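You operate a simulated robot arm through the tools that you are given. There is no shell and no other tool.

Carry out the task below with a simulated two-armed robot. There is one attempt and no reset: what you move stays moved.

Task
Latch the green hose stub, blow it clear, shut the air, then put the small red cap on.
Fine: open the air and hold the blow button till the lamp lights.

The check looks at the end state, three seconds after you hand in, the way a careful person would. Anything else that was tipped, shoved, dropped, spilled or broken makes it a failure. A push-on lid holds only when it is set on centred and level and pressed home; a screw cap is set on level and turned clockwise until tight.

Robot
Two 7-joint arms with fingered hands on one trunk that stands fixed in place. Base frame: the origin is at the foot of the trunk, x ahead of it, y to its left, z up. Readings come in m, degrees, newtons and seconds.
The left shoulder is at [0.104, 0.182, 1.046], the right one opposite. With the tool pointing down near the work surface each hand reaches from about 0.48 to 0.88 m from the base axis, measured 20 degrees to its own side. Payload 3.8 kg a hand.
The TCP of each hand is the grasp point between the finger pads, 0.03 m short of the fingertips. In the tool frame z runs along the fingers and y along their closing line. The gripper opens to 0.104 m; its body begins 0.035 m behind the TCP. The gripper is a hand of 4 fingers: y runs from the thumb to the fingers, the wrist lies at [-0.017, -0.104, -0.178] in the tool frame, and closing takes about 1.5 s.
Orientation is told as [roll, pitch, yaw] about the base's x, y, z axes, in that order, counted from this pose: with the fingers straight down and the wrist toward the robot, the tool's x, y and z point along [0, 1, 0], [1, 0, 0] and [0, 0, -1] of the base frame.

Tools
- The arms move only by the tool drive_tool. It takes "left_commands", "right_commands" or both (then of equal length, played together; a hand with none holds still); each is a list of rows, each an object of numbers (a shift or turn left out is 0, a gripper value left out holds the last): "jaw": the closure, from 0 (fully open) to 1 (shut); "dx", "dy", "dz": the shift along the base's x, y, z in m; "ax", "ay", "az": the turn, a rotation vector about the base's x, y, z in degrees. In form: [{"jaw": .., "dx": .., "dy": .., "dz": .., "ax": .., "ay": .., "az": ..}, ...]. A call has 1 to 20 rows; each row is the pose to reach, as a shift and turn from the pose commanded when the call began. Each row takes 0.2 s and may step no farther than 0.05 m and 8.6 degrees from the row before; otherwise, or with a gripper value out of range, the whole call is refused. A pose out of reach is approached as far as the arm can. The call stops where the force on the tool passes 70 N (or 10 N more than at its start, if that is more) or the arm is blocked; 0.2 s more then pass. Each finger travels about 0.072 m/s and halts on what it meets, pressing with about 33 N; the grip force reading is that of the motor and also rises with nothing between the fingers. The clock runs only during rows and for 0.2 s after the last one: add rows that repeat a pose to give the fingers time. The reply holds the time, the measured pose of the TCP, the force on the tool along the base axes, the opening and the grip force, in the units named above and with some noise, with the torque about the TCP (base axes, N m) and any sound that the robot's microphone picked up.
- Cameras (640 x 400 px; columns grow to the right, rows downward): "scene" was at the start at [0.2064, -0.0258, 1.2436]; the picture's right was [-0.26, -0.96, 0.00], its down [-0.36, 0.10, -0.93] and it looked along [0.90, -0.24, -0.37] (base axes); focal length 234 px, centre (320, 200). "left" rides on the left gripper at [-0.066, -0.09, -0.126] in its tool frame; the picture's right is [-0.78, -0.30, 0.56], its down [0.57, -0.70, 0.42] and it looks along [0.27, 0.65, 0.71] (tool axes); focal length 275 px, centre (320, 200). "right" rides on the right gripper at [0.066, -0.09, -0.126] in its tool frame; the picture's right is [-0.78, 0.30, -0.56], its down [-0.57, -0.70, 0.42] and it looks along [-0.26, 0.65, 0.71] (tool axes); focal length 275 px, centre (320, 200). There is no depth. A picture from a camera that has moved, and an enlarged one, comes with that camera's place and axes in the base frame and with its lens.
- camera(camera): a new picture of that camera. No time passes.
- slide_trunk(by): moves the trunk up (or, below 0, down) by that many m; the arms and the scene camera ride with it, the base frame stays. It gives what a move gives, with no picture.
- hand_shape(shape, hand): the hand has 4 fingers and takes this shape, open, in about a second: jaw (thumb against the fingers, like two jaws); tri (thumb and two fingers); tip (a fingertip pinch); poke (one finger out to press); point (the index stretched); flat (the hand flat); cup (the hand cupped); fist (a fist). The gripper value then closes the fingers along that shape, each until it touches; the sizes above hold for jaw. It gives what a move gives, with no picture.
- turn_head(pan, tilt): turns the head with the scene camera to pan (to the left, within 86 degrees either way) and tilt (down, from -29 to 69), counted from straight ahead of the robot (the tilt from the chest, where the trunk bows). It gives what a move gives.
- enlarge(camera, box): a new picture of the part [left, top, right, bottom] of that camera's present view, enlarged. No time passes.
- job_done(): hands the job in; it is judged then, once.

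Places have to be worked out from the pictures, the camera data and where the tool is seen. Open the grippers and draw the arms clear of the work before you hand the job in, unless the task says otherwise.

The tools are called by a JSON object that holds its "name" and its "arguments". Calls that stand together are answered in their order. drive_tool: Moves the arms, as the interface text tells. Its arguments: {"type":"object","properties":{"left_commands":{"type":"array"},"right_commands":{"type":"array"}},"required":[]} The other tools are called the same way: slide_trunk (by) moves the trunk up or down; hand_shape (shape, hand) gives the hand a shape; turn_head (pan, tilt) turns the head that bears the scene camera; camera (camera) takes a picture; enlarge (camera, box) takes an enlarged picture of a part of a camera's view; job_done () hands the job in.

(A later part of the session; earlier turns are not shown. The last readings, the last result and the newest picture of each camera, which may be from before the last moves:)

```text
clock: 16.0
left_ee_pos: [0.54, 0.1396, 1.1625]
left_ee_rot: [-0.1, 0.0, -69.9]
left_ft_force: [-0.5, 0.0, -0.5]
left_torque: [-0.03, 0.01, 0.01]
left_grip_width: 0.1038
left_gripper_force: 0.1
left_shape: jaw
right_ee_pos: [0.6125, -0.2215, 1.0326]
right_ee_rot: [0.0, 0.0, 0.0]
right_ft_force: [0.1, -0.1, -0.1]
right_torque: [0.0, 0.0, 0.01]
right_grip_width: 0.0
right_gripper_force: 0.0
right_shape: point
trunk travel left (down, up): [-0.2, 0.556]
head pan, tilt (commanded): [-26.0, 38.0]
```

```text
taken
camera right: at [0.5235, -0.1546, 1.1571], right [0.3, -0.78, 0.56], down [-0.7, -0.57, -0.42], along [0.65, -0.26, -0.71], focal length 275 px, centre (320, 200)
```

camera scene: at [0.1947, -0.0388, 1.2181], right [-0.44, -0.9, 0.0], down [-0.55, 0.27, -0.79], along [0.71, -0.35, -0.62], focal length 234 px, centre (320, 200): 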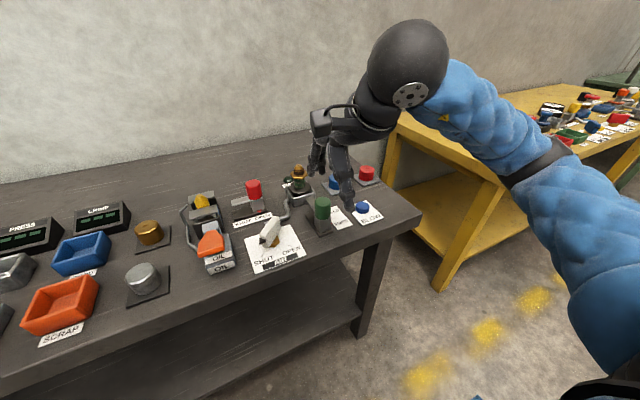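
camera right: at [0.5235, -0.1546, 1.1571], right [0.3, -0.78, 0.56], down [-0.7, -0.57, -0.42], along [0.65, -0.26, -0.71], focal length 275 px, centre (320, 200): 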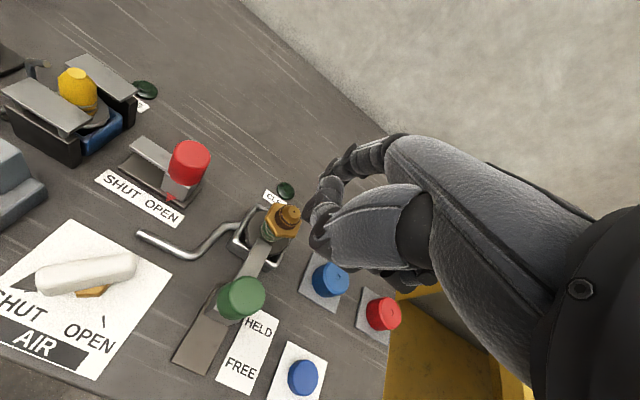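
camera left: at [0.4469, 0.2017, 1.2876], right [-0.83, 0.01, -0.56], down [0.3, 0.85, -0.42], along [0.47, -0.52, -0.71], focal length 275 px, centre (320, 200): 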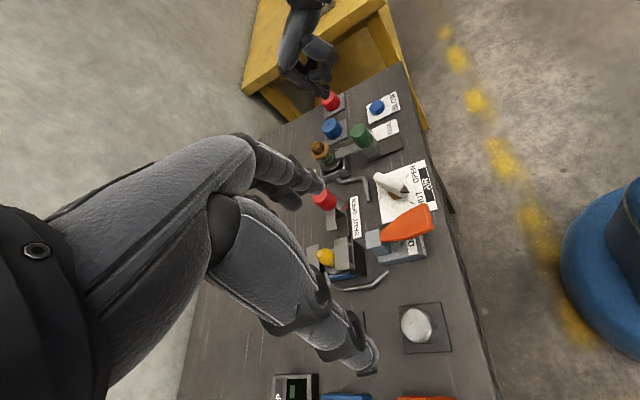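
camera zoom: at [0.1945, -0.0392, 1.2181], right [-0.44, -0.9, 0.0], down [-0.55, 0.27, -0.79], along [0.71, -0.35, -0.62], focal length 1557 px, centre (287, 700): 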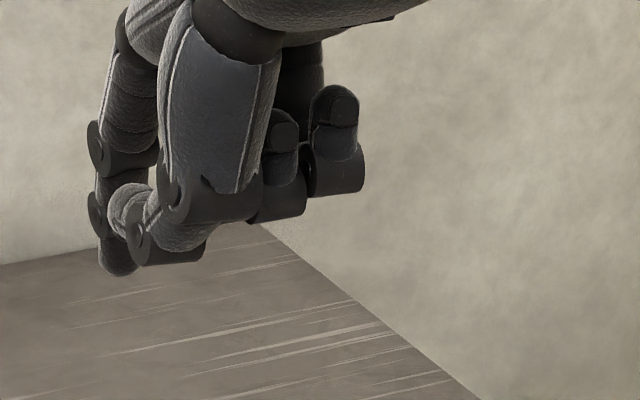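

In "point" the index is straight and the other fingers curl clear. I locate its tip.

{"name": "enlarge", "arguments": {"camera": "left", "box": [280, 60, 360, 140]}}

{"name": "enlarge", "arguments": {"camera": "scene", "box": [290, 110, 340, 160]}}

{"name": "enlarge", "arguments": {"camera": "right", "box": [290, 120, 400, 290]}}

```text
5.00 times, centred on (320, 100) of left
camera zoom: at [0.4467, 0.2015, 1.2876], right [-0.83, 0.01, -0.56], down [0.3, 0.86, -0.42], along [0.47, -0.52, -0.71], focal length 1376 px, centre (320, 700)
```

zoom: 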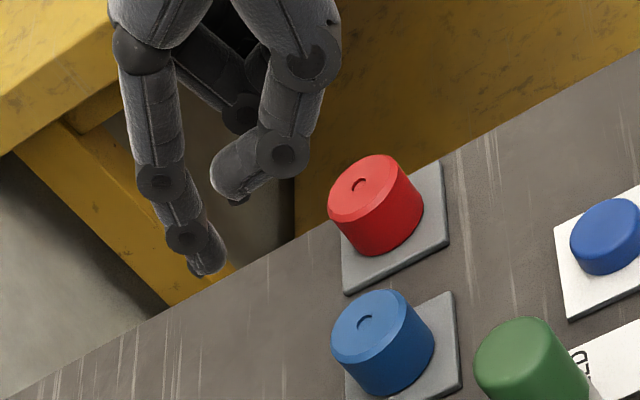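

```text
8.00 times, centred on (315, 135) of scene
camera zoom: at [0.1945, -0.0392, 1.2181], right [-0.44, -0.9, 0.0], down [-0.55, 0.27, -0.79], along [0.71, -0.35, -0.62], focal length 1868 px, centre (360, 720)
```

zoom: 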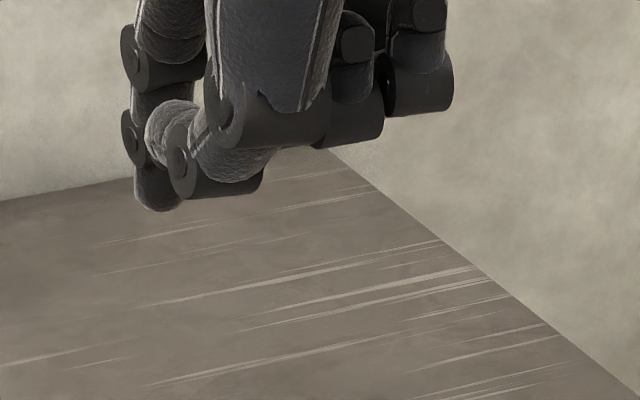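

```text
2.35 times, centred on (345, 205) of right
camera zoom: at [0.5235, -0.1546, 1.1571], right [0.3, -0.78, 0.56], down [-0.7, -0.57, -0.42], along [0.65, -0.26, -0.71], focal length 648 px, centre (261, 188)
```

zoom: 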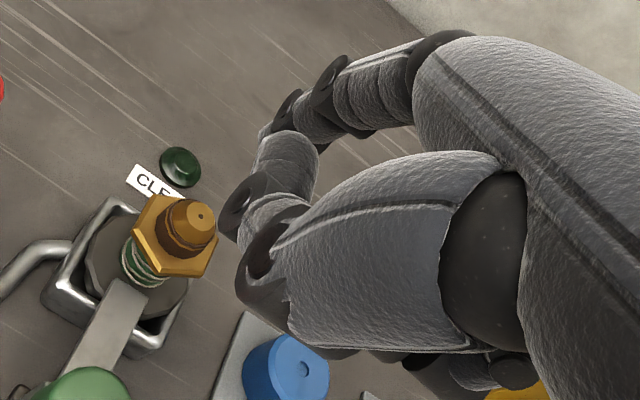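

The point shape puts the tip 67 mm ahead of the TCP, while poke keeps it on the TCP axis, which suits me better. I go back to poke and take lever close-ups from three cameras to fix its height.

{"name": "hand_shape", "arguments": {"hand": "right", "shape": "poke"}}

{"name": "enlarge", "arguments": {"camera": "left", "box": [360, 140, 450, 240]}}

{"name": "enlarge", "arguments": {"camera": "right", "box": [0, 210, 180, 380]}}

{"name": "enlarge", "arguments": {"camera": "scene", "box": [240, 205, 310, 275]}}

```text
clock: 16.9
left_ee_pos: [0.5392, 0.139, 1.1617]
left_ee_rot: [0.1, 0.0, -69.9]
left_ft_force: [-0.3, 0.2, 0.7]
left_torque: [-0.04, 0.06, -0.02]
left_grip_width: 0.1037
left_gripper_force: 0.1
left_shape: jaw
right_ee_pos: [0.6127, -0.2218, 1.0329]
right_ee_rot: [-0.1, 0.0, 0.0]
right_ft_force: [0.2, -0.6, 0.3]
right_torque: [0.01, 0.02, -0.02]
right_grip_width: 0.0
right_gripper_force: 0.0
right_shape: poke
trunk travel left (down, up): [-0.2, 0.556]
head pan, tilt (commanded): [-26.0, 38.0]
```

```text
4.00 times, centred on (405, 190) of left
camera zoom: at [0.4467, 0.2015, 1.2876], right [-0.83, 0.01, -0.56], down [0.3, 0.86, -0.42], along [0.47, -0.52, -0.71], focal length 1101 px, centre (-20, 240)
```

zoom: 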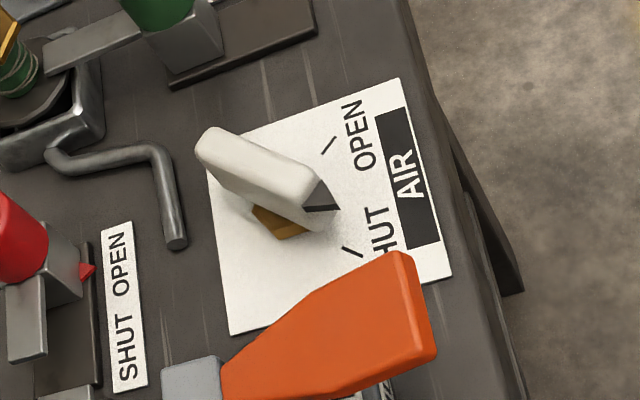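

```text
2.35 times, centred on (90, 295) of right
camera zoom: at [0.5235, -0.1546, 1.1571], right [0.3, -0.78, 0.56], down [-0.7, -0.57, -0.42], along [0.65, -0.26, -0.71], focal length 648 px, centre (861, -24)
```

zoom: 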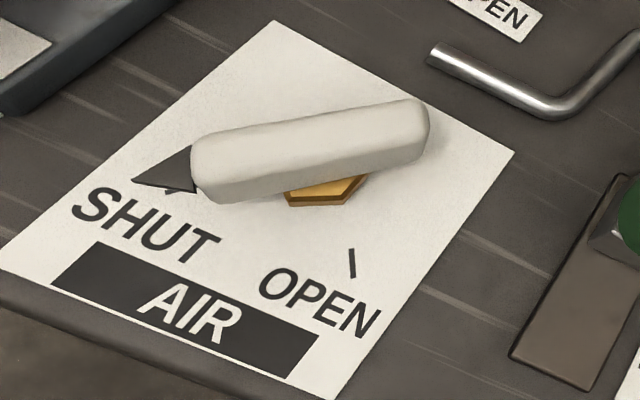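

```text
5.71 times, centred on (275, 240) of scene
camera zoom: at [0.1945, -0.0392, 1.2181], right [-0.44, -0.9, 0.0], down [-0.55, 0.27, -0.79], along [0.71, -0.35, -0.62], focal length 1335 px, centre (577, -29)
```

zoom: 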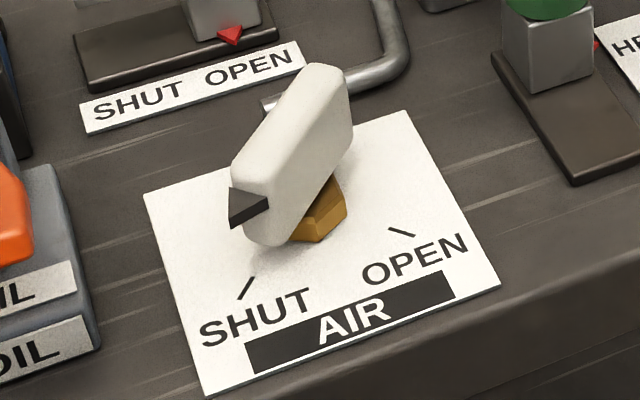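

Triangulation gives the lever's centre/hub at about [0.577,-0.099], body z≈0.82–0.865, with the poke tip about 30 mm below the TCP. I move the poke finger to the −y side of the lever's far end, staying high first.

{"name": "drive_tool", "arguments": {"right_commands": [{"dx": -0.012, "dy": 0.022, "dz": -0.01}, {"dx": -0.026, "dy": 0.044, "dz": -0.03}, {"dx": -0.038, "dy": 0.066, "dz": -0.06}, {"dx": -0.038, "dy": 0.066, "dz": -0.1}, {"dx": -0.038, "dy": 0.066, "dz": -0.12}]}}

{"name": "camera", "arguments": {"camera": "right"}}

{"name": "enlarge", "arguments": {"camera": "left", "box": [310, 80, 450, 230]}}

{"name": "enlarge", "arguments": {"camera": "scene", "box": [240, 150, 340, 275]}}

```text
clock: 18.1
left_ee_pos: [0.539, 0.1389, 1.1617]
left_ee_rot: [0.1, 0.0, -70.0]
left_ft_force: [-0.3, -0.1, -0.5]
left_torque: [-0.03, -0.02, 0.0]
left_grip_width: 0.1037
left_gripper_force: 0.1
left_shape: jaw
right_ee_pos: [0.573, -0.156, 0.9129]
right_ee_rot: [0.0, 0.0, 0.1]
right_ft_force: [-0.8, -0.5, -0.9]
right_torque: [0.0, 0.01, -0.02]
right_grip_width: 0.0
right_gripper_force: 0.1
right_shape: poke
trunk travel left (down, up): [-0.2, 0.556]
head pan, tilt (commanded): [-26.0, 38.0]
```

```text
taken
camera right: at [0.4847, -0.0885, 1.0378], right [0.3, -0.78, 0.56], down [-0.7, -0.57, -0.42], along [0.65, -0.26, -0.71], focal length 275 px, centre (320, 200)
```

right: 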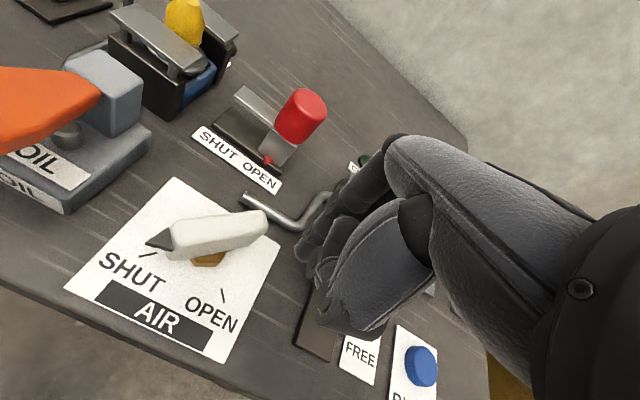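

```text
2.67 times, centred on (380, 155) of left
camera zoom: at [0.4468, 0.2016, 1.2876], right [-0.83, 0.01, -0.56], down [0.3, 0.86, -0.42], along [0.47, -0.52, -0.71], focal length 734 px, centre (160, 320)
```

zoom: 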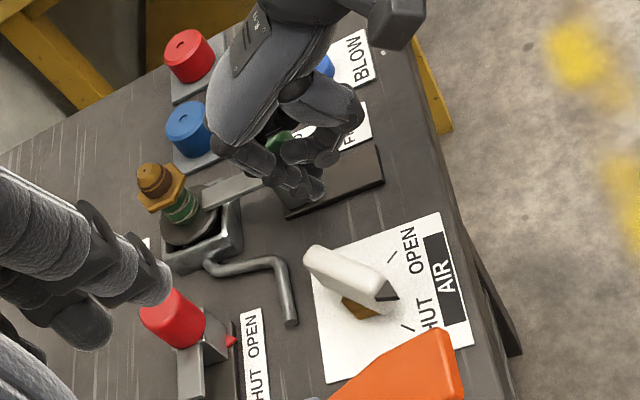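

```text
3.20 times, centred on (290, 212) of scene
camera zoom: at [0.1945, -0.0392, 1.2181], right [-0.44, -0.9, 0.0], down [-0.55, 0.27, -0.79], along [0.71, -0.35, -0.62], focal length 747 px, centre (416, 160)
```

zoom: 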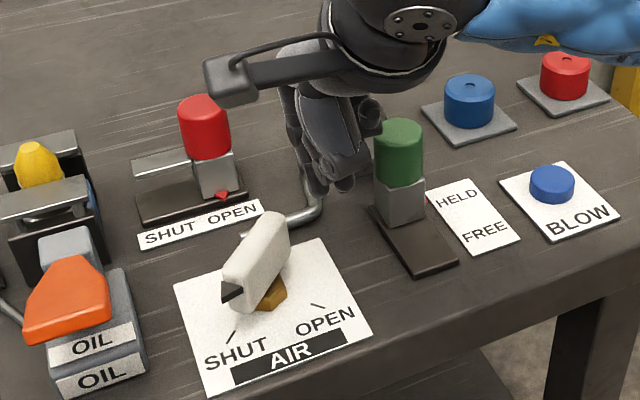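

The poke tip is about at [0.576,-0.151,0.883], beside the lever. I shift a bit closer to the lever (away from the green knob) and lower to a tip height near 0.84.

{"name": "drive_tool", "arguments": {"right_commands": [{"dx": 0.004, "dy": 0.01, "dz": -0.01}, {"dx": 0.004, "dy": 0.01, "dz": -0.025}, {"dx": 0.004, "dy": 0.01, "dz": -0.043}, {"dx": 0.004, "dy": 0.01, "dz": -0.043}]}}

{"name": "camera", "arguments": {"camera": "right"}}

{"name": "enlarge", "arguments": {"camera": "scene", "box": [240, 150, 340, 275]}}

{"name": "enlarge", "arguments": {"camera": "left", "box": [340, 100, 450, 220]}}

```text
clock: 19.1
left_ee_pos: [0.5396, 0.1393, 1.1612]
left_ee_rot: [0.0, 0.1, -70.0]
left_ft_force: [-0.5, -0.3, 0.2]
left_torque: [0.03, -0.01, 0.0]
left_grip_width: 0.1035
left_gripper_force: 0.1
left_shape: jaw
right_ee_pos: [0.5784, -0.1449, 0.8699]
right_ee_rot: [0.0, 0.0, 0.1]
right_ft_force: [-0.2, 0.4, 1.0]
right_torque: [-0.03, 0.0, 0.02]
right_grip_width: 0.0
right_gripper_force: 0.0
right_shape: poke
trunk travel left (down, up): [-0.2, 0.556]
head pan, tilt (commanded): [-26.0, 38.0]
```

```text
taken
camera right: at [0.4886, -0.0786, 0.9952], right [0.3, -0.78, 0.56], down [-0.7, -0.57, -0.42], along [0.65, -0.26, -0.71], focal length 275 px, centre (320, 200)
```

right: 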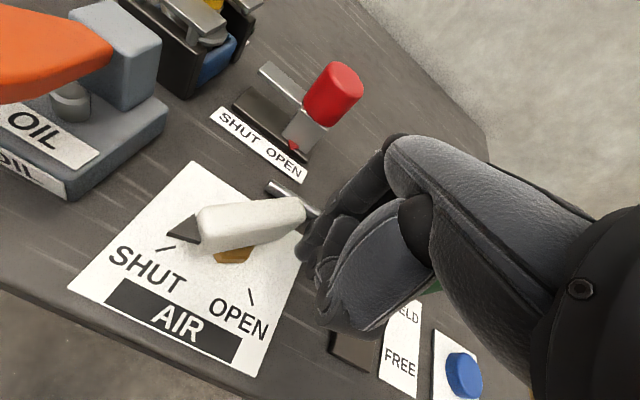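

```text
3.20 times, centred on (290, 212) of scene
camera zoom: at [0.1944, -0.0391, 1.2182], right [-0.44, -0.9, 0.0], down [-0.55, 0.27, -0.79], along [0.71, -0.35, -0.62], focal length 747 px, centre (416, 160)
```

zoom: 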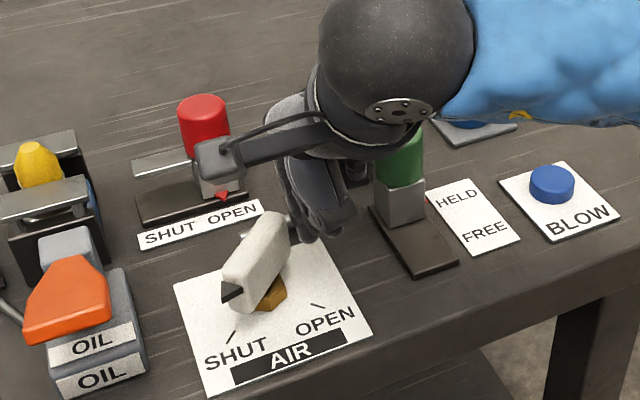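

```text
3.33 times, centred on (395, 160) of left
camera zoom: at [0.4466, 0.2016, 1.2877], right [-0.83, 0.01, -0.56], down [0.3, 0.86, -0.42], along [0.47, -0.52, -0.71], focal length 918 px, centre (70, 333)
```

zoom: 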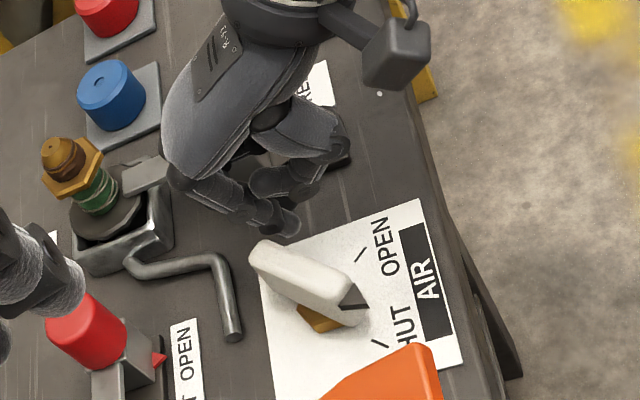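

The tip is beside the lever's far end. I push along an arc around the hub (first half), then check.

{"name": "drive_tool", "arguments": {"right_commands": [{"dx": 0.003, "dy": 0.004}, {"dx": 0.0095, "dy": 0.0078}, {"dx": 0.0135, "dy": 0.0102}, {"dx": 0.0175, "dy": 0.013}, {"dx": 0.021, "dy": 0.0165}, {"dx": 0.024, "dy": 0.02}]}}

{"name": "enlarge", "arguments": {"camera": "left", "box": [340, 100, 450, 220]}}

{"name": "camera", "arguments": {"camera": "right"}}

```text
clock: 20.5
left_ee_pos: [0.5392, 0.1397, 1.1611]
left_ee_rot: [0.0, 0.0, -70.0]
left_ft_force: [-0.1, 0.1, 0.4]
left_torque: [-0.02, 0.01, -0.02]
left_grip_width: 0.1038
left_gripper_force: 0.0
left_shape: jaw
right_ee_pos: [0.6019, -0.1248, 0.8687]
right_ee_rot: [0.0, 0.0, 0.1]
right_ft_force: [-1.0, -1.9, -0.8]
right_torque: [-0.01, 0.02, 0.01]
right_grip_width: 0.0
right_gripper_force: 0.1
right_shape: poke
trunk travel left (down, up): [-0.2, 0.556]
head pan, tilt (commanded): [-26.0, 38.0]
```

```text
3.33 times, centred on (395, 160) of left
camera zoom: at [0.4467, 0.2016, 1.2876], right [-0.83, 0.01, -0.56], down [0.3, 0.86, -0.42], along [0.47, -0.52, -0.71], focal length 918 px, centre (70, 333)
```

zoom: 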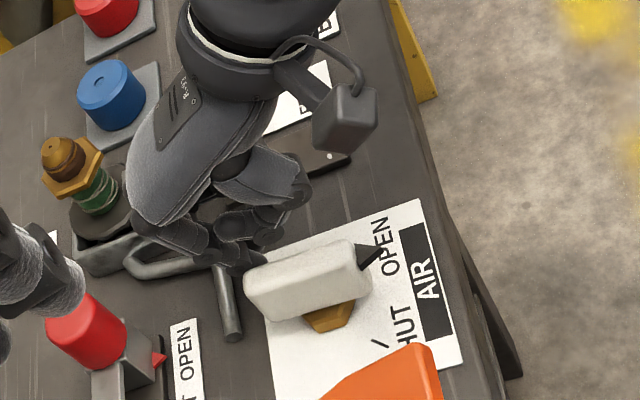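

```text
taken
camera right: at [0.5131, -0.0585, 0.9944], right [0.3, -0.78, 0.56], down [-0.7, -0.57, -0.42], along [0.65, -0.26, -0.71], focal length 275 px, centre (320, 200)
```

right: 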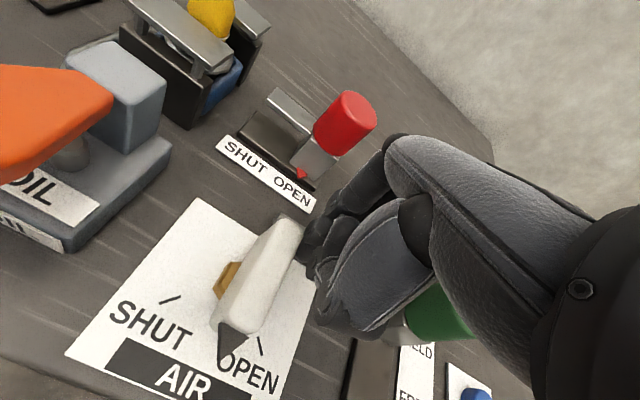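

The lever is turning nicely toward OPEN with almost no force. I continue the arc.

{"name": "drive_tool", "arguments": {"right_commands": [{"dx": 0.0024, "dy": 0.004}, {"dx": 0.0044, "dy": 0.0085}, {"dx": 0.0058, "dy": 0.013}]}}

{"name": "enlarge", "arguments": {"camera": "left", "box": [340, 100, 450, 220]}}

{"name": "camera", "arguments": {"camera": "right"}}

```text
clock: 21.3
left_ee_pos: [0.5397, 0.1396, 1.1625]
left_ee_rot: [0.0, 0.1, -70.1]
left_ft_force: [0.0, 0.3, 0.2]
left_torque: [-0.02, 0.02, 0.02]
left_grip_width: 0.1038
left_gripper_force: 0.1
left_shape: jaw
right_ee_pos: [0.6074, -0.1127, 0.8679]
right_ee_rot: [0.0, 0.0, 0.0]
right_ft_force: [-0.3, -0.4, -0.5]
right_torque: [-0.04, -0.02, 0.02]
right_grip_width: 0.0
right_gripper_force: 0.0
right_shape: poke
trunk travel left (down, up): [-0.2, 0.556]
head pan, tilt (commanded): [-26.0, 38.0]
```

```text
3.33 times, centred on (395, 160) of left
camera zoom: at [0.4468, 0.2015, 1.2876], right [-0.83, 0.01, -0.56], down [0.3, 0.86, -0.42], along [0.47, -0.52, -0.71], focal length 918 px, centre (70, 333)
```

zoom: 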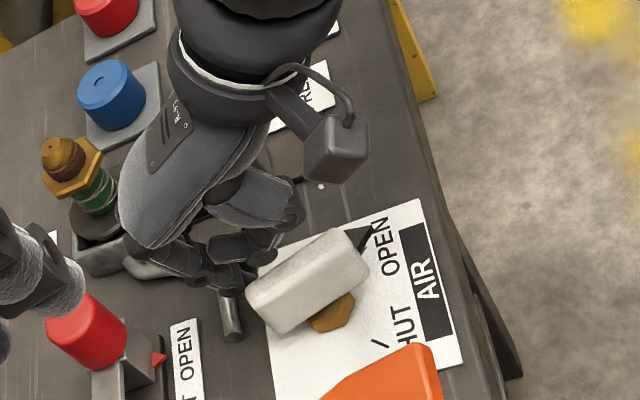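

```text
taken
camera right: at [0.5188, -0.0456, 0.9943], right [0.3, -0.78, 0.56], down [-0.7, -0.57, -0.42], along [0.65, -0.26, -0.71], focal length 275 px, centre (320, 200)
```

right: 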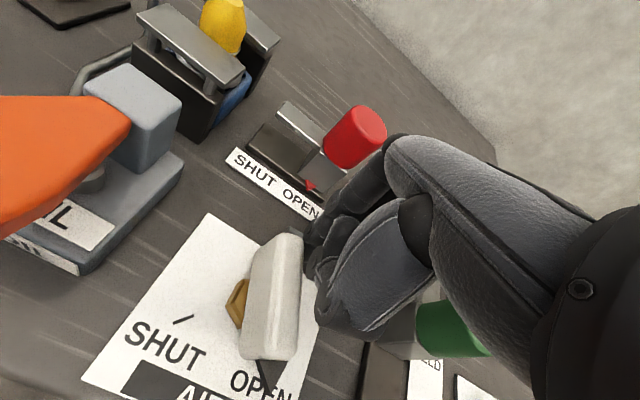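

The pointer is close to the OPEN mark but needs a bit more. I push on gently to find the stop.

{"name": "drive_tool", "arguments": {"right_commands": [{"dx": 0.0007, "dy": 0.004}, {"dx": 0.0007, "dy": 0.008}, {"dx": 0.0005, "dy": 0.011}]}}

{"name": "enlarge", "arguments": {"camera": "left", "box": [340, 100, 450, 220]}}

{"name": "enlarge", "arguments": {"camera": "scene", "box": [240, 180, 340, 275]}}

```text
clock: 22.1
left_ee_pos: [0.5401, 0.1395, 1.1612]
left_ee_rot: [0.0, 0.0, -70.0]
left_ft_force: [-0.5, 0.1, 0.8]
left_torque: [0.0, 0.0, -0.02]
left_grip_width: 0.1038
left_gripper_force: 0.1
left_shape: jaw
right_ee_pos: [0.6084, -0.1022, 0.8687]
right_ee_rot: [-0.1, -0.1, 0.1]
right_ft_force: [-0.6, -1.3, -0.5]
right_torque: [-0.04, 0.01, 0.01]
right_grip_width: 0.0001
right_gripper_force: 0.0
right_shape: poke
trunk travel left (down, up): [-0.2, 0.556]
head pan, tilt (commanded): [-26.0, 38.0]
```

```text
3.33 times, centred on (395, 160) of left
camera zoom: at [0.4468, 0.2015, 1.2876], right [-0.83, 0.01, -0.56], down [0.3, 0.86, -0.42], along [0.47, -0.52, -0.71], focal length 918 px, centre (70, 333)
```

zoom: 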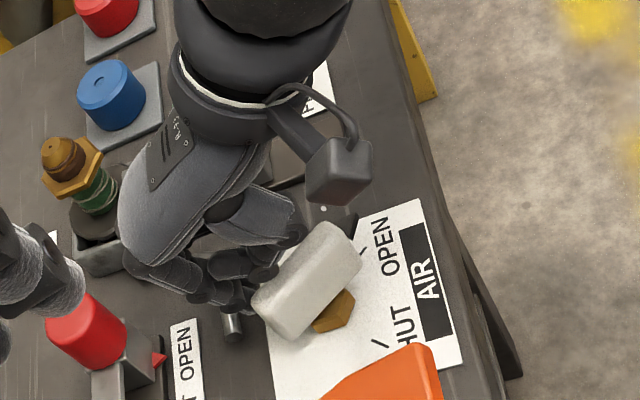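

```text
4.21 times, centred on (290, 228) of scene
camera zoom: at [0.1945, -0.0393, 1.2181], right [-0.44, -0.9, 0.0], down [-0.55, 0.27, -0.79], along [0.71, -0.35, -0.62], focal length 983 px, centre (446, 84)
```

zoom: 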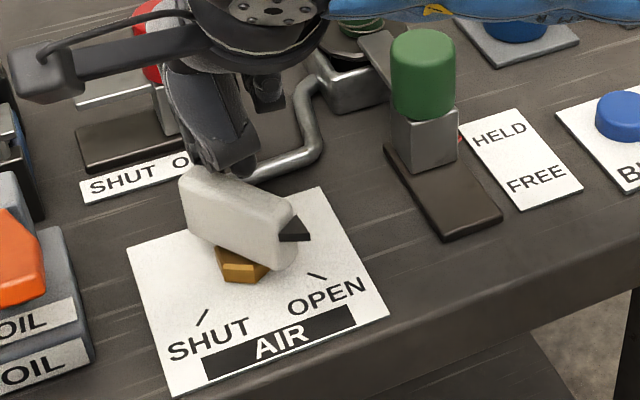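

The pointer is almost on the OPEN mark; still no stop felt. I push a few more millimetres in small steps.

{"name": "drive_tool", "arguments": {"right_commands": [{"dx": -0.0005, "dy": 0.002}, {"dx": -0.001, "dy": 0.004}, {"dx": -0.0012, "dy": 0.0055}]}}

{"name": "enlarge", "arguments": {"camera": "scene", "box": [240, 180, 340, 275]}}

{"name": "camera", "arguments": {"camera": "right"}}

```text
clock: 22.9
left_ee_pos: [0.5391, 0.1412, 1.1609]
left_ee_rot: [0.0, 0.1, -70.0]
left_ft_force: [-0.4, -0.1, 0.1]
left_torque: [0.01, 0.0, -0.03]
left_grip_width: 0.1038
left_gripper_force: 0.0
left_shape: jaw
right_ee_pos: [0.6073, -0.0973, 0.8695]
right_ee_rot: [0.0, 0.0, 0.0]
right_ft_force: [-0.3, -1.8, 0.5]
right_torque: [-0.04, 0.01, -0.01]
right_grip_width: 0.0
right_gripper_force: 0.1
right_shape: poke
trunk travel left (down, up): [-0.2, 0.556]
head pan, tilt (commanded): [-26.0, 38.0]
```

```text
4.21 times, centred on (290, 228) of scene
camera zoom: at [0.1945, -0.0393, 1.2181], right [-0.44, -0.9, 0.0], down [-0.55, 0.27, -0.79], along [0.71, -0.35, -0.62], focal length 983 px, centre (446, 84)
```

zoom: 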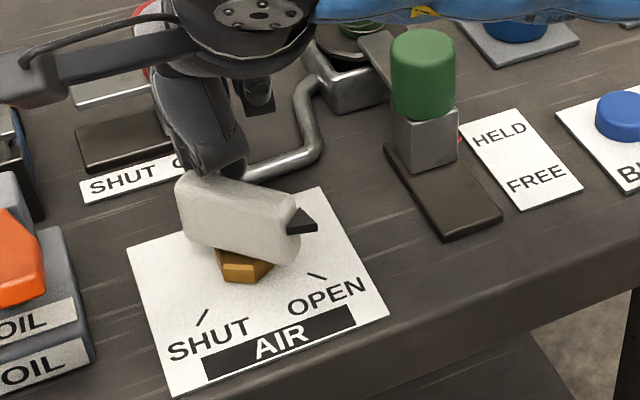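

```text
taken
camera right: at [0.5187, -0.029, 0.9944], right [0.3, -0.78, 0.56], down [-0.7, -0.57, -0.42], along [0.65, -0.26, -0.71], focal length 275 px, centre (320, 200)
```

right: 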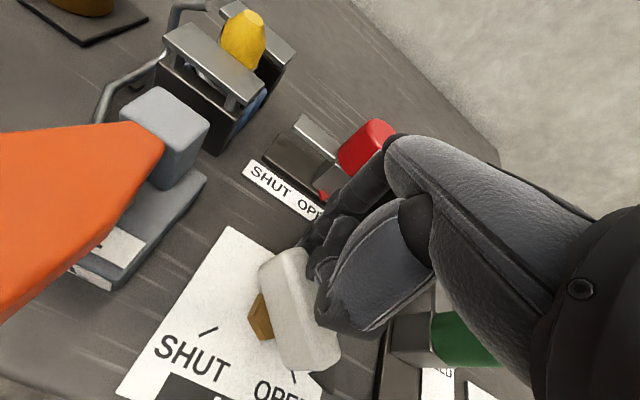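

The pointer now appears in line with the OPEN mark. One more tiny push to see whether it is at its stop.

{"name": "drive_tool", "arguments": {"right_commands": [{"dx": -0.0007, "dy": 0.002}, {"dx": -0.0012, "dy": 0.0035}]}}

{"name": "enlarge", "arguments": {"camera": "scene", "box": [240, 180, 340, 275]}}

```text
clock: 23.5
left_ee_pos: [0.5395, 0.1384, 1.161]
left_ee_rot: [0.0, -0.1, -69.9]
left_ft_force: [-0.5, 0.2, 0.0]
left_torque: [-0.01, 0.04, 0.06]
left_grip_width: 0.1036
left_gripper_force: 0.0
left_shape: jaw
right_ee_pos: [0.607, -0.0946, 0.8688]
right_ee_rot: [0.1, 0.1, -0.2]
right_ft_force: [3.8, -7.0, 0.8]
right_torque: [-0.15, -0.05, -0.04]
right_grip_width: 0.0
right_gripper_force: 0.1
right_shape: poke
trunk travel left (down, up): [-0.2, 0.556]
head pan, tilt (commanded): [-26.0, 38.0]
```

```text
4.21 times, centred on (290, 228) of scene
camera zoom: at [0.1948, -0.0399, 1.2181], right [-0.44, -0.9, 0.0], down [-0.55, 0.27, -0.79], along [0.71, -0.34, -0.62], focal length 983 px, centre (446, 84)
```

zoom: 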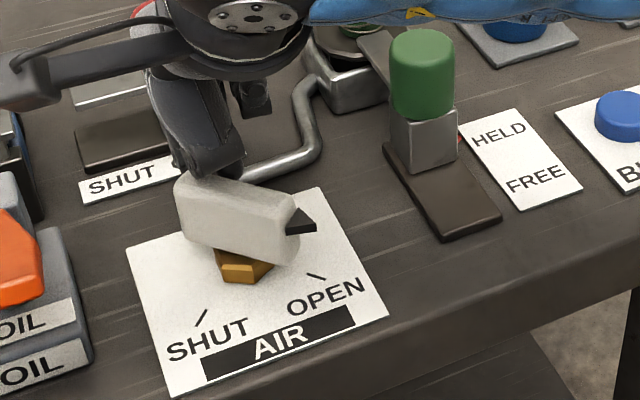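

Force rose to about 8 N with the pointer on OPEN: the valve is at its stop. I back off and lift clear, then head over to the BLOW button.

{"name": "drive_tool", "arguments": {"right_commands": [{"dx": 0.004, "dy": -0.008}, {"dx": 0.006, "dy": -0.014}, {"dx": 0.006, "dy": -0.016, "dz": 0.03}, {"dx": 0.006, "dy": -0.016, "dz": 0.07}, {"dx": 0.006, "dy": -0.02, "dz": 0.11}, {"dx": 0.0, "dy": -0.06, "dz": 0.12}, {"dx": -0.01, "dy": -0.11, "dz": 0.12}, {"dx": -0.02, "dy": -0.16, "dz": 0.12}, {"dx": -0.026, "dy": -0.21, "dz": 0.12}, {"dx": -0.03, "dy": -0.258, "dz": 0.1}]}}

{"name": "camera", "arguments": {"camera": "scene"}}

{"name": "enlarge", "arguments": {"camera": "scene", "box": [240, 150, 400, 275]}}

{"name": "camera", "arguments": {"camera": "right"}}

```text
refused: row 7 steps farther than a row can; nothing moved
```

```text
taken
camera scene: at [0.1948, -0.0399, 1.2181], right [-0.44, -0.9, 0.0], down [-0.55, 0.27, -0.79], along [0.71, -0.34, -0.62], focal length 234 px, centre (320, 200)
```

scene: 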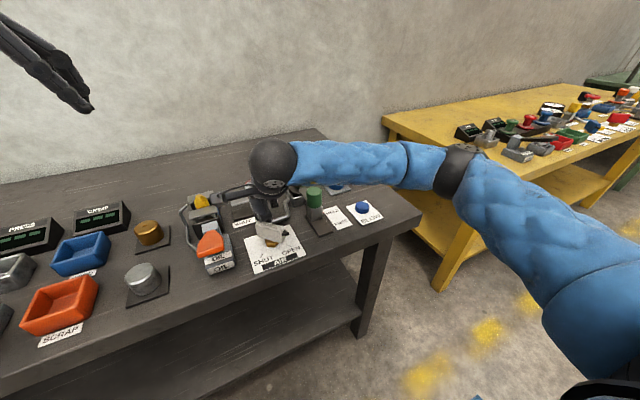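

```text
3.20 times, centred on (320, 212) of scene
camera zoom: at [0.1948, -0.0399, 1.2181], right [-0.44, -0.9, 0.0], down [-0.55, 0.27, -0.79], along [0.71, -0.34, -0.62], focal length 747 px, centre (320, 160)
```

zoom: 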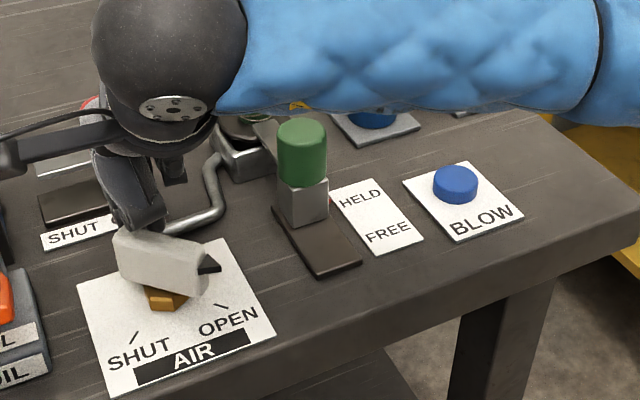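

```text
taken
camera right: at [0.5183, -0.0271, 0.9942], right [0.29, -0.78, 0.56], down [-0.7, -0.57, -0.42], along [0.65, -0.27, -0.71], focal length 275 px, centre (320, 200)
```

right: 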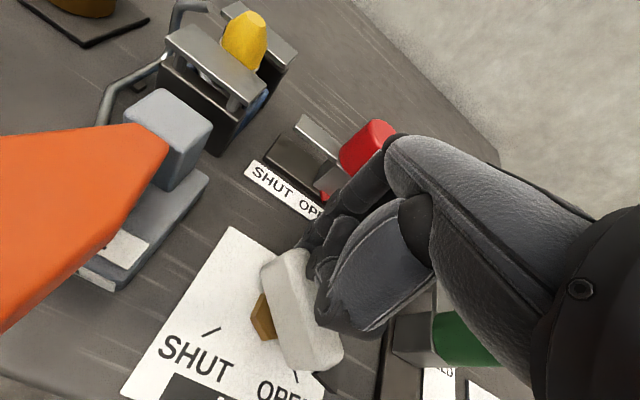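

The step was too long, so nothing moved. I redo the retreat with shorter steps: first back off in −y, then up, then across.

{"name": "drive_tool", "arguments": {"right_commands": [{"dx": 0.001, "dy": -0.006}, {"dx": 0.001, "dy": -0.012}, {"dx": 0.001, "dy": -0.014, "dz": 0.03}, {"dx": 0.001, "dy": -0.014, "dz": 0.07}, {"dx": 0.0, "dy": -0.02, "dz": 0.11}, {"dx": -0.005, "dy": -0.06, "dz": 0.12}, {"dx": -0.01, "dy": -0.1, "dz": 0.12}, {"dx": -0.018, "dy": -0.14, "dz": 0.12}, {"dx": -0.024, "dy": -0.18, "dz": 0.12}, {"dx": -0.028, "dy": -0.22, "dz": 0.11}, {"dx": -0.03, "dy": -0.256, "dz": 0.09}]}}

{"name": "enlarge", "arguments": {"camera": "scene", "box": [240, 150, 400, 275]}}

{"name": "camera", "arguments": {"camera": "right"}}

{"name": "enlarge", "arguments": {"camera": "left", "box": [300, 60, 450, 220]}}

```text
clock: 25.9
left_ee_pos: [0.5398, 0.1387, 1.1606]
left_ee_rot: [-0.1, 0.0, -69.9]
left_ft_force: [0.3, 0.0, -0.5]
left_torque: [0.02, -0.02, -0.01]
left_grip_width: 0.1038
left_gripper_force: 0.0
left_shape: jaw
right_ee_pos: [0.5742, -0.3489, 0.9588]
right_ee_rot: [-0.1, 0.0, 0.2]
right_ft_force: [-1.0, 0.5, 0.5]
right_torque: [0.0, 0.04, 0.0]
right_grip_width: 0.0
right_gripper_force: 0.2
right_shape: poke
trunk travel left (down, up): [-0.2, 0.556]
head pan, tilt (commanded): [-26.0, 38.0]
```

```text
3.20 times, centred on (320, 212) of scene
camera zoom: at [0.1944, -0.0397, 1.2181], right [-0.44, -0.9, 0.0], down [-0.55, 0.27, -0.79], along [0.71, -0.34, -0.62], focal length 747 px, centre (320, 160)
```

zoom: 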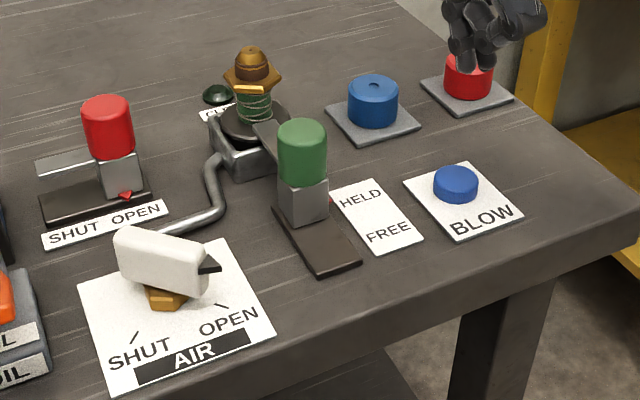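

```text
taken
camera right: at [0.4856, -0.2818, 1.0835], right [0.3, -0.78, 0.56], down [-0.7, -0.57, -0.42], along [0.65, -0.26, -0.71], focal length 275 px, centre (320, 200)
```

right: 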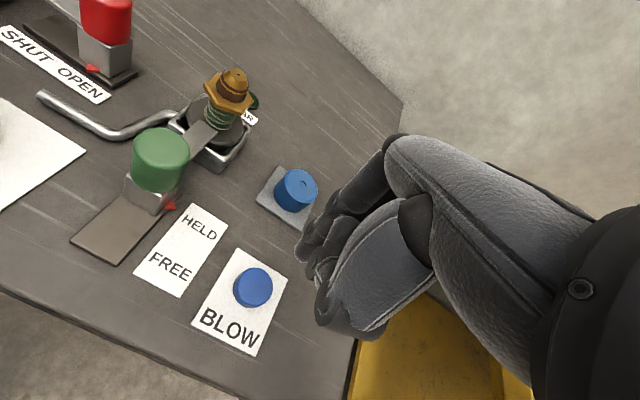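

```text
2.50 times, centred on (375, 140) of left
camera zoom: at [0.4466, 0.2011, 1.2878], right [-0.83, 0.01, -0.56], down [0.3, 0.86, -0.42], along [0.47, -0.52, -0.71], focal length 688 px, centre (182, 350)
```

zoom: 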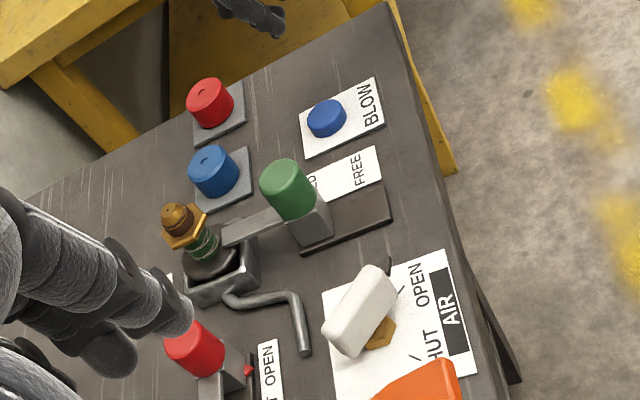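

The AIR lever reads OPEN and is clear. Left and right cameras agree on the button at about [0.5805,-0.351,0.82]; I descend over it to just above contact.

{"name": "drive_tool", "arguments": {"right_commands": [{"dx": 0.004, "dy": -0.001, "dz": -0.03}, {"dx": 0.004, "dy": -0.001, "dz": -0.06}, {"dx": 0.004, "dy": -0.001, "dz": -0.085}, {"dx": 0.004, "dy": -0.001, "dz": -0.094}]}}

{"name": "enlarge", "arguments": {"camera": "left", "box": [300, 60, 430, 180]}}

{"name": "camera", "arguments": {"camera": "right"}}

{"name": "enlarge", "arguments": {"camera": "scene", "box": [320, 150, 420, 250]}}

```text
clock: 26.9
left_ee_pos: [0.539, 0.1395, 1.1615]
left_ee_rot: [0.0, 0.0, -69.9]
left_ft_force: [0.1, 0.2, 0.1]
left_torque: [0.01, 0.04, 0.0]
left_grip_width: 0.1039
left_gripper_force: 0.1
left_shape: jaw
right_ee_pos: [0.5804, -0.3497, 0.8628]
right_ee_rot: [-0.1, 0.0, 0.0]
right_ft_force: [-0.1, -0.8, 0.0]
right_torque: [0.0, -0.01, 0.0]
right_grip_width: 0.0003
right_gripper_force: 0.1
right_shape: poke
trunk travel left (down, up): [-0.2, 0.556]
head pan, tilt (commanded): [-26.0, 38.0]
```

```text
3.33 times, centred on (365, 120) of left
camera zoom: at [0.4467, 0.2015, 1.2877], right [-0.83, 0.01, -0.56], down [0.3, 0.86, -0.42], along [0.47, -0.52, -0.71], focal length 918 px, centre (170, 467)
```

zoom: 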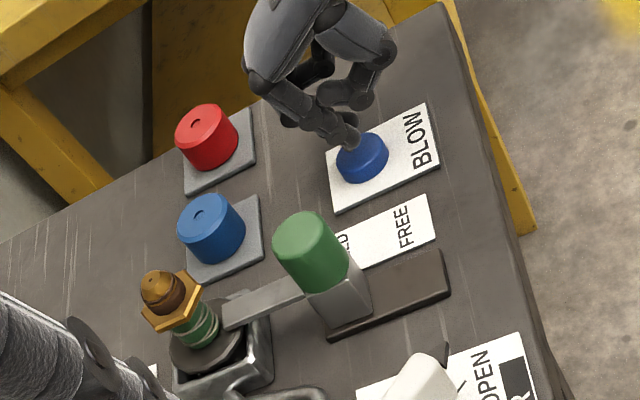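

```text
taken
camera right: at [0.4907, -0.2828, 0.9887], right [0.3, -0.78, 0.56], down [-0.7, -0.57, -0.42], along [0.65, -0.26, -0.71], focal length 275 px, centre (320, 200)
```

right: 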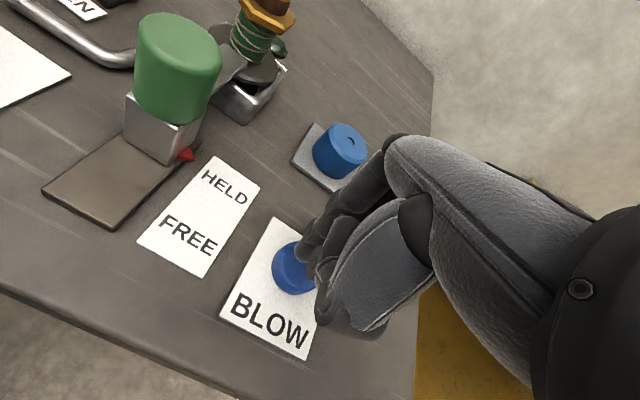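

```text
4.00 times, centred on (370, 200) of scene
camera zoom: at [0.1944, -0.0393, 1.2182], right [-0.44, -0.9, 0.0], down [-0.55, 0.27, -0.79], along [0.71, -0.35, -0.62], focal length 934 px, centre (120, 200)
```

zoom: 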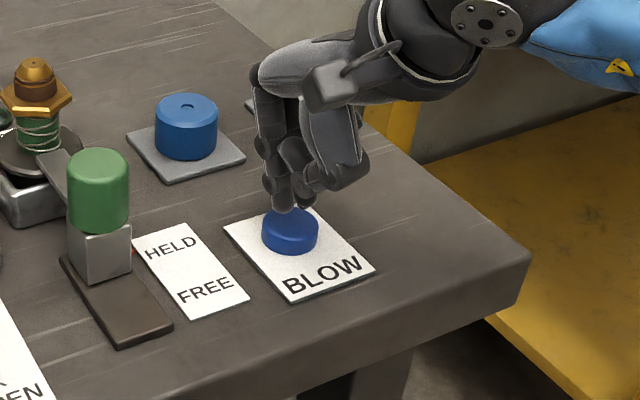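

The tip is right above the button centre. I press down in small steps.

{"name": "drive_tool", "arguments": {"right_commands": [{"dz": -0.004}, {"dz": -0.008}, {"dz": -0.012}, {"dz": -0.014}]}}

{"name": "enlarge", "arguments": {"camera": "scene", "box": [270, 150, 400, 250]}}

```text
clock: 27.9
left_ee_pos: [0.54, 0.1409, 1.1618]
left_ee_rot: [0.0, 0.1, -70.0]
left_ft_force: [-0.3, -0.2, 0.2]
left_torque: [0.0, -0.01, -0.01]
left_grip_width: 0.1036
left_gripper_force: 0.1
left_shape: jaw
right_ee_pos: [0.58, -0.3505, 0.8498]
right_ee_rot: [0.0, 0.0, 0.2]
right_ft_force: [1.2, -0.4, 0.6]
right_torque: [-0.03, 0.0, 0.02]
right_grip_width: 0.0
right_gripper_force: 0.1
right_shape: poke
trunk travel left (down, up): [-0.2, 0.556]
head pan, tilt (commanded): [-26.0, 38.0]
```

```text
4.00 times, centred on (335, 200) of scene
camera zoom: at [0.1945, -0.0392, 1.2181], right [-0.44, -0.9, 0.0], down [-0.55, 0.27, -0.79], along [0.71, -0.35, -0.62], focal length 934 px, centre (260, 200)
```

zoom: 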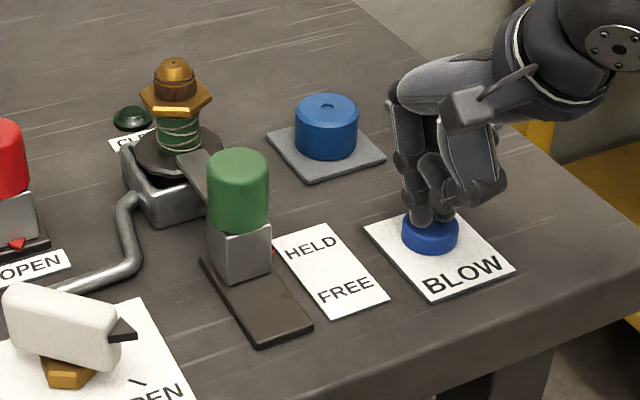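

Near contact, hardly any force. I press further in 2 mm steps and listen for air sound.

{"name": "drive_tool", "arguments": {"right_commands": [{"dz": -0.002}, {"dz": -0.004}, {"dz": -0.006}]}}

{"name": "enlarge", "arguments": {"camera": "scene", "box": [270, 150, 400, 250]}}

```text
clock: 28.7
left_ee_pos: [0.5387, 0.1392, 1.1609]
left_ee_rot: [0.0, 0.1, -69.9]
left_ft_force: [0.5, 0.3, 1.0]
left_torque: [-0.02, -0.01, -0.01]
left_grip_width: 0.1038
left_gripper_force: 0.0
left_shape: jaw
right_ee_pos: [0.5806, -0.3498, 0.8456]
right_ee_rot: [0.1, -0.1, 0.0]
right_ft_force: [0.4, -0.1, 2.0]
right_torque: [-0.04, -0.01, 0.02]
right_grip_width: 0.0001
right_gripper_force: 0.1
right_shape: poke
trunk travel left (down, up): [-0.2, 0.556]
head pan, tilt (commanded): [-26.0, 38.0]
heard: click
```

```text
4.00 times, centred on (335, 200) of scene
camera zoom: at [0.1943, -0.0392, 1.2182], right [-0.44, -0.9, 0.0], down [-0.55, 0.27, -0.79], along [0.71, -0.35, -0.62], focal length 934 px, centre (260, 200)
```

zoom: 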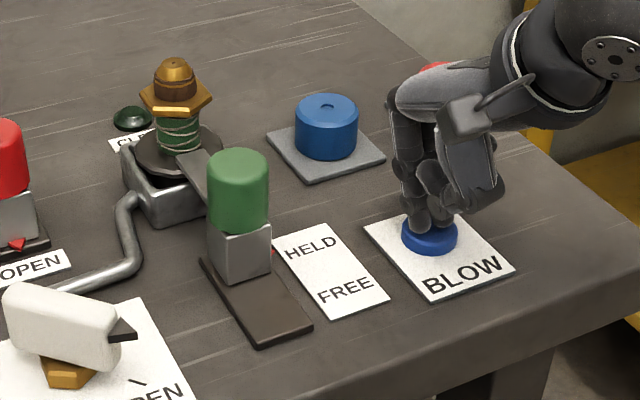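

A click was heard: the button is in. I add a tiny bit more pressure and hold while watching the lamp.

{"name": "drive_tool", "arguments": {"right_commands": [{"dz": -0.002}, {"dz": -0.002}, {"dz": -0.002}, {"dz": -0.002}, {"dz": -0.002}]}}

{"name": "enlarge", "arguments": {"camera": "scene", "box": [270, 150, 400, 250]}}

```text
clock: 29.9
left_ee_pos: [0.54, 0.1398, 1.1623]
left_ee_rot: [0.0, 0.0, -70.0]
left_ft_force: [0.2, 0.4, -0.5]
left_torque: [0.03, 0.0, 0.02]
left_grip_width: 0.1036
left_gripper_force: 0.1
left_shape: jaw
right_ee_pos: [0.5814, -0.3507, 0.8429]
right_ee_rot: [0.0, 0.0, 0.0]
right_ft_force: [0.7, -1.6, 3.4]
right_torque: [-0.05, -0.02, 0.0]
right_grip_width: 0.0001
right_gripper_force: 0.0
right_shape: poke
trunk travel left (down, up): [-0.2, 0.556]
head pan, tilt (commanded): [-26.0, 38.0]
```

```text
4.00 times, centred on (335, 200) of scene
camera zoom: at [0.1943, -0.0391, 1.2182], right [-0.44, -0.9, 0.0], down [-0.55, 0.27, -0.79], along [0.71, -0.35, -0.62], focal length 934 px, centre (260, 200)
```

zoom: 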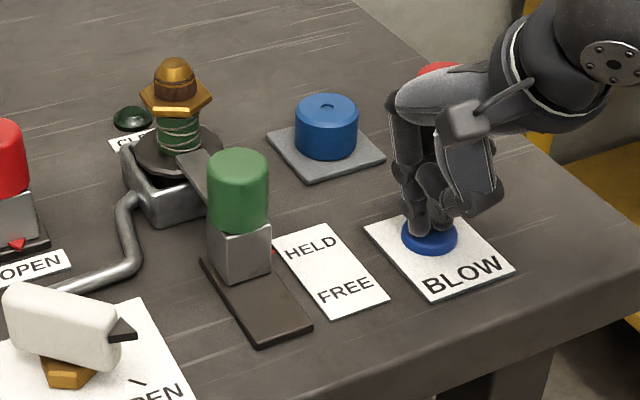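

The lamp is still dark after about a second; I keep holding.

{"name": "drive_tool", "arguments": {"right_commands": [{"dz": -0.001}, {"dz": -0.001}, {"dz": -0.001}, {"dz": -0.001}, {"dz": -0.001}, {"dz": -0.001}, {"dz": -0.001}, {"dz": -0.001}, {"dz": -0.001}, {"dz": -0.001}]}}

{"name": "enlarge", "arguments": {"camera": "scene", "box": [270, 150, 400, 250]}}

```text
clock: 32.1
left_ee_pos: [0.539, 0.1395, 1.161]
left_ee_rot: [0.0, 0.0, -70.2]
left_ft_force: [0.5, -1.4, 0.4]
left_torque: [-0.03, 0.0, 0.0]
left_grip_width: 0.1036
left_gripper_force: 0.0
left_shape: jaw
right_ee_pos: [0.5801, -0.35, 0.8419]
right_ee_rot: [0.0, 0.0, 0.0]
right_ft_force: [1.1, 0.9, 3.7]
right_torque: [-0.05, -0.01, 0.03]
right_grip_width: 0.0
right_gripper_force: 0.0
right_shape: poke
trunk travel left (down, up): [-0.2, 0.556]
head pan, tilt (commanded): [-26.0, 38.0]
```

```text
4.00 times, centred on (335, 200) of scene
camera zoom: at [0.1943, -0.039, 1.2182], right [-0.44, -0.9, 0.0], down [-0.55, 0.27, -0.79], along [0.71, -0.35, -0.62], focal length 934 px, centre (260, 200)
```

zoom: 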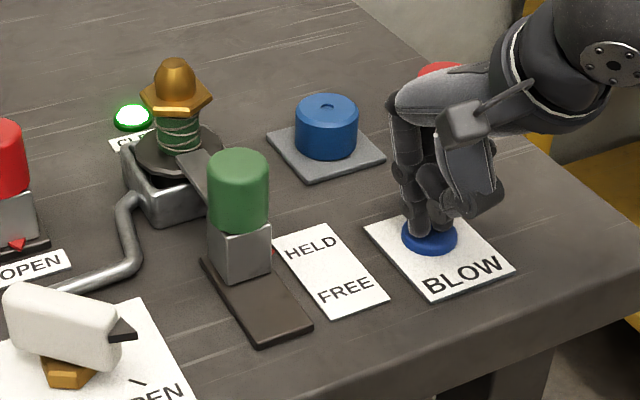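

The CLEAR lamp is lit green and the nipple now looks clean. I release the button, lift, and go back over to the −y side of the AIR lever to shut it.

{"name": "drive_tool", "arguments": {"right_commands": [{"dz": 0.02}, {"dz": 0.06}, {"dz": 0.1}, {"dz": 0.135}, {"dy": 0.04, "dz": 0.14}, {"dy": 0.08, "dz": 0.14, "dx": -0.003}, {"dy": 0.12, "dz": 0.14, "dx": -0.006}, {"dy": 0.16, "dz": 0.13, "dx": -0.009}, {"dy": 0.194, "dz": 0.11, "dx": -0.011}, {"dy": 0.196, "dz": 0.08, "dx": -0.011}]}}

{"name": "enlarge", "arguments": {"camera": "scene", "box": [240, 150, 400, 275]}}

{"name": "camera", "arguments": {"camera": "right"}}

{"name": "enlarge", "arguments": {"camera": "left", "box": [300, 80, 450, 220]}}

```text
clock: 34.3
left_ee_pos: [0.5402, 0.139, 1.1608]
left_ee_rot: [0.0, 0.0, -70.0]
left_ft_force: [-0.3, 0.3, -0.4]
left_torque: [-0.01, 0.02, 0.0]
left_grip_width: 0.1037
left_gripper_force: 0.0
left_shape: jaw
right_ee_pos: [0.5695, -0.1528, 0.9212]
right_ee_rot: [0.0, 0.1, 0.0]
right_ft_force: [0.5, 0.2, 0.3]
right_torque: [0.02, 0.0, 0.05]
right_grip_width: 0.0003
right_gripper_force: 0.0
right_shape: poke
trunk travel left (down, up): [-0.2, 0.556]
head pan, tilt (commanded): [-26.0, 38.0]
```

```text
3.20 times, centred on (320, 212) of scene
camera zoom: at [0.1946, -0.0395, 1.2181], right [-0.44, -0.9, 0.0], down [-0.55, 0.27, -0.79], along [0.71, -0.35, -0.62], focal length 747 px, centre (320, 160)
```

zoom: 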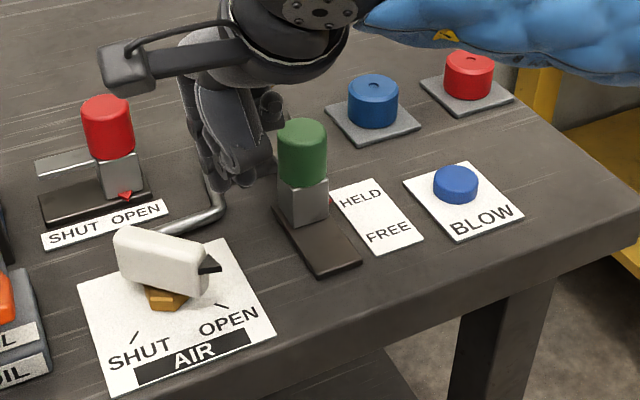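

```text
taken
camera right: at [0.4809, -0.0859, 1.0463], right [0.3, -0.78, 0.56], down [-0.7, -0.57, -0.43], along [0.65, -0.26, -0.71], focal length 275 px, centre (320, 200)
```

right: 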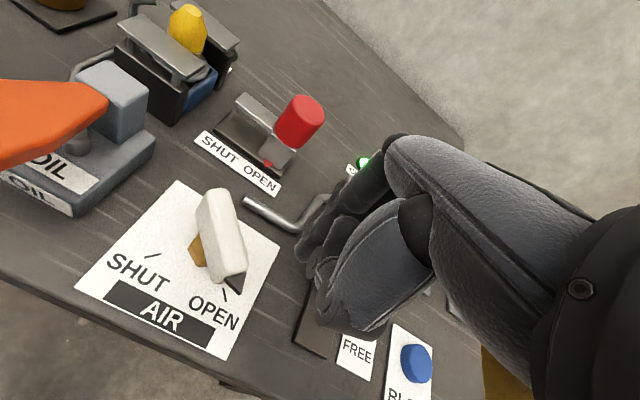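

```text
2.86 times, centred on (375, 150) of left
camera zoom: at [0.4469, 0.2012, 1.2876], right [-0.83, 0.01, -0.56], down [0.3, 0.86, -0.42], along [0.47, -0.52, -0.71], focal length 786 px, centre (163, 343)
```

zoom: 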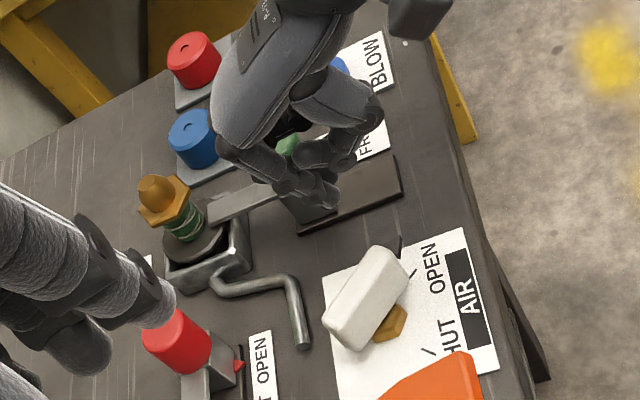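

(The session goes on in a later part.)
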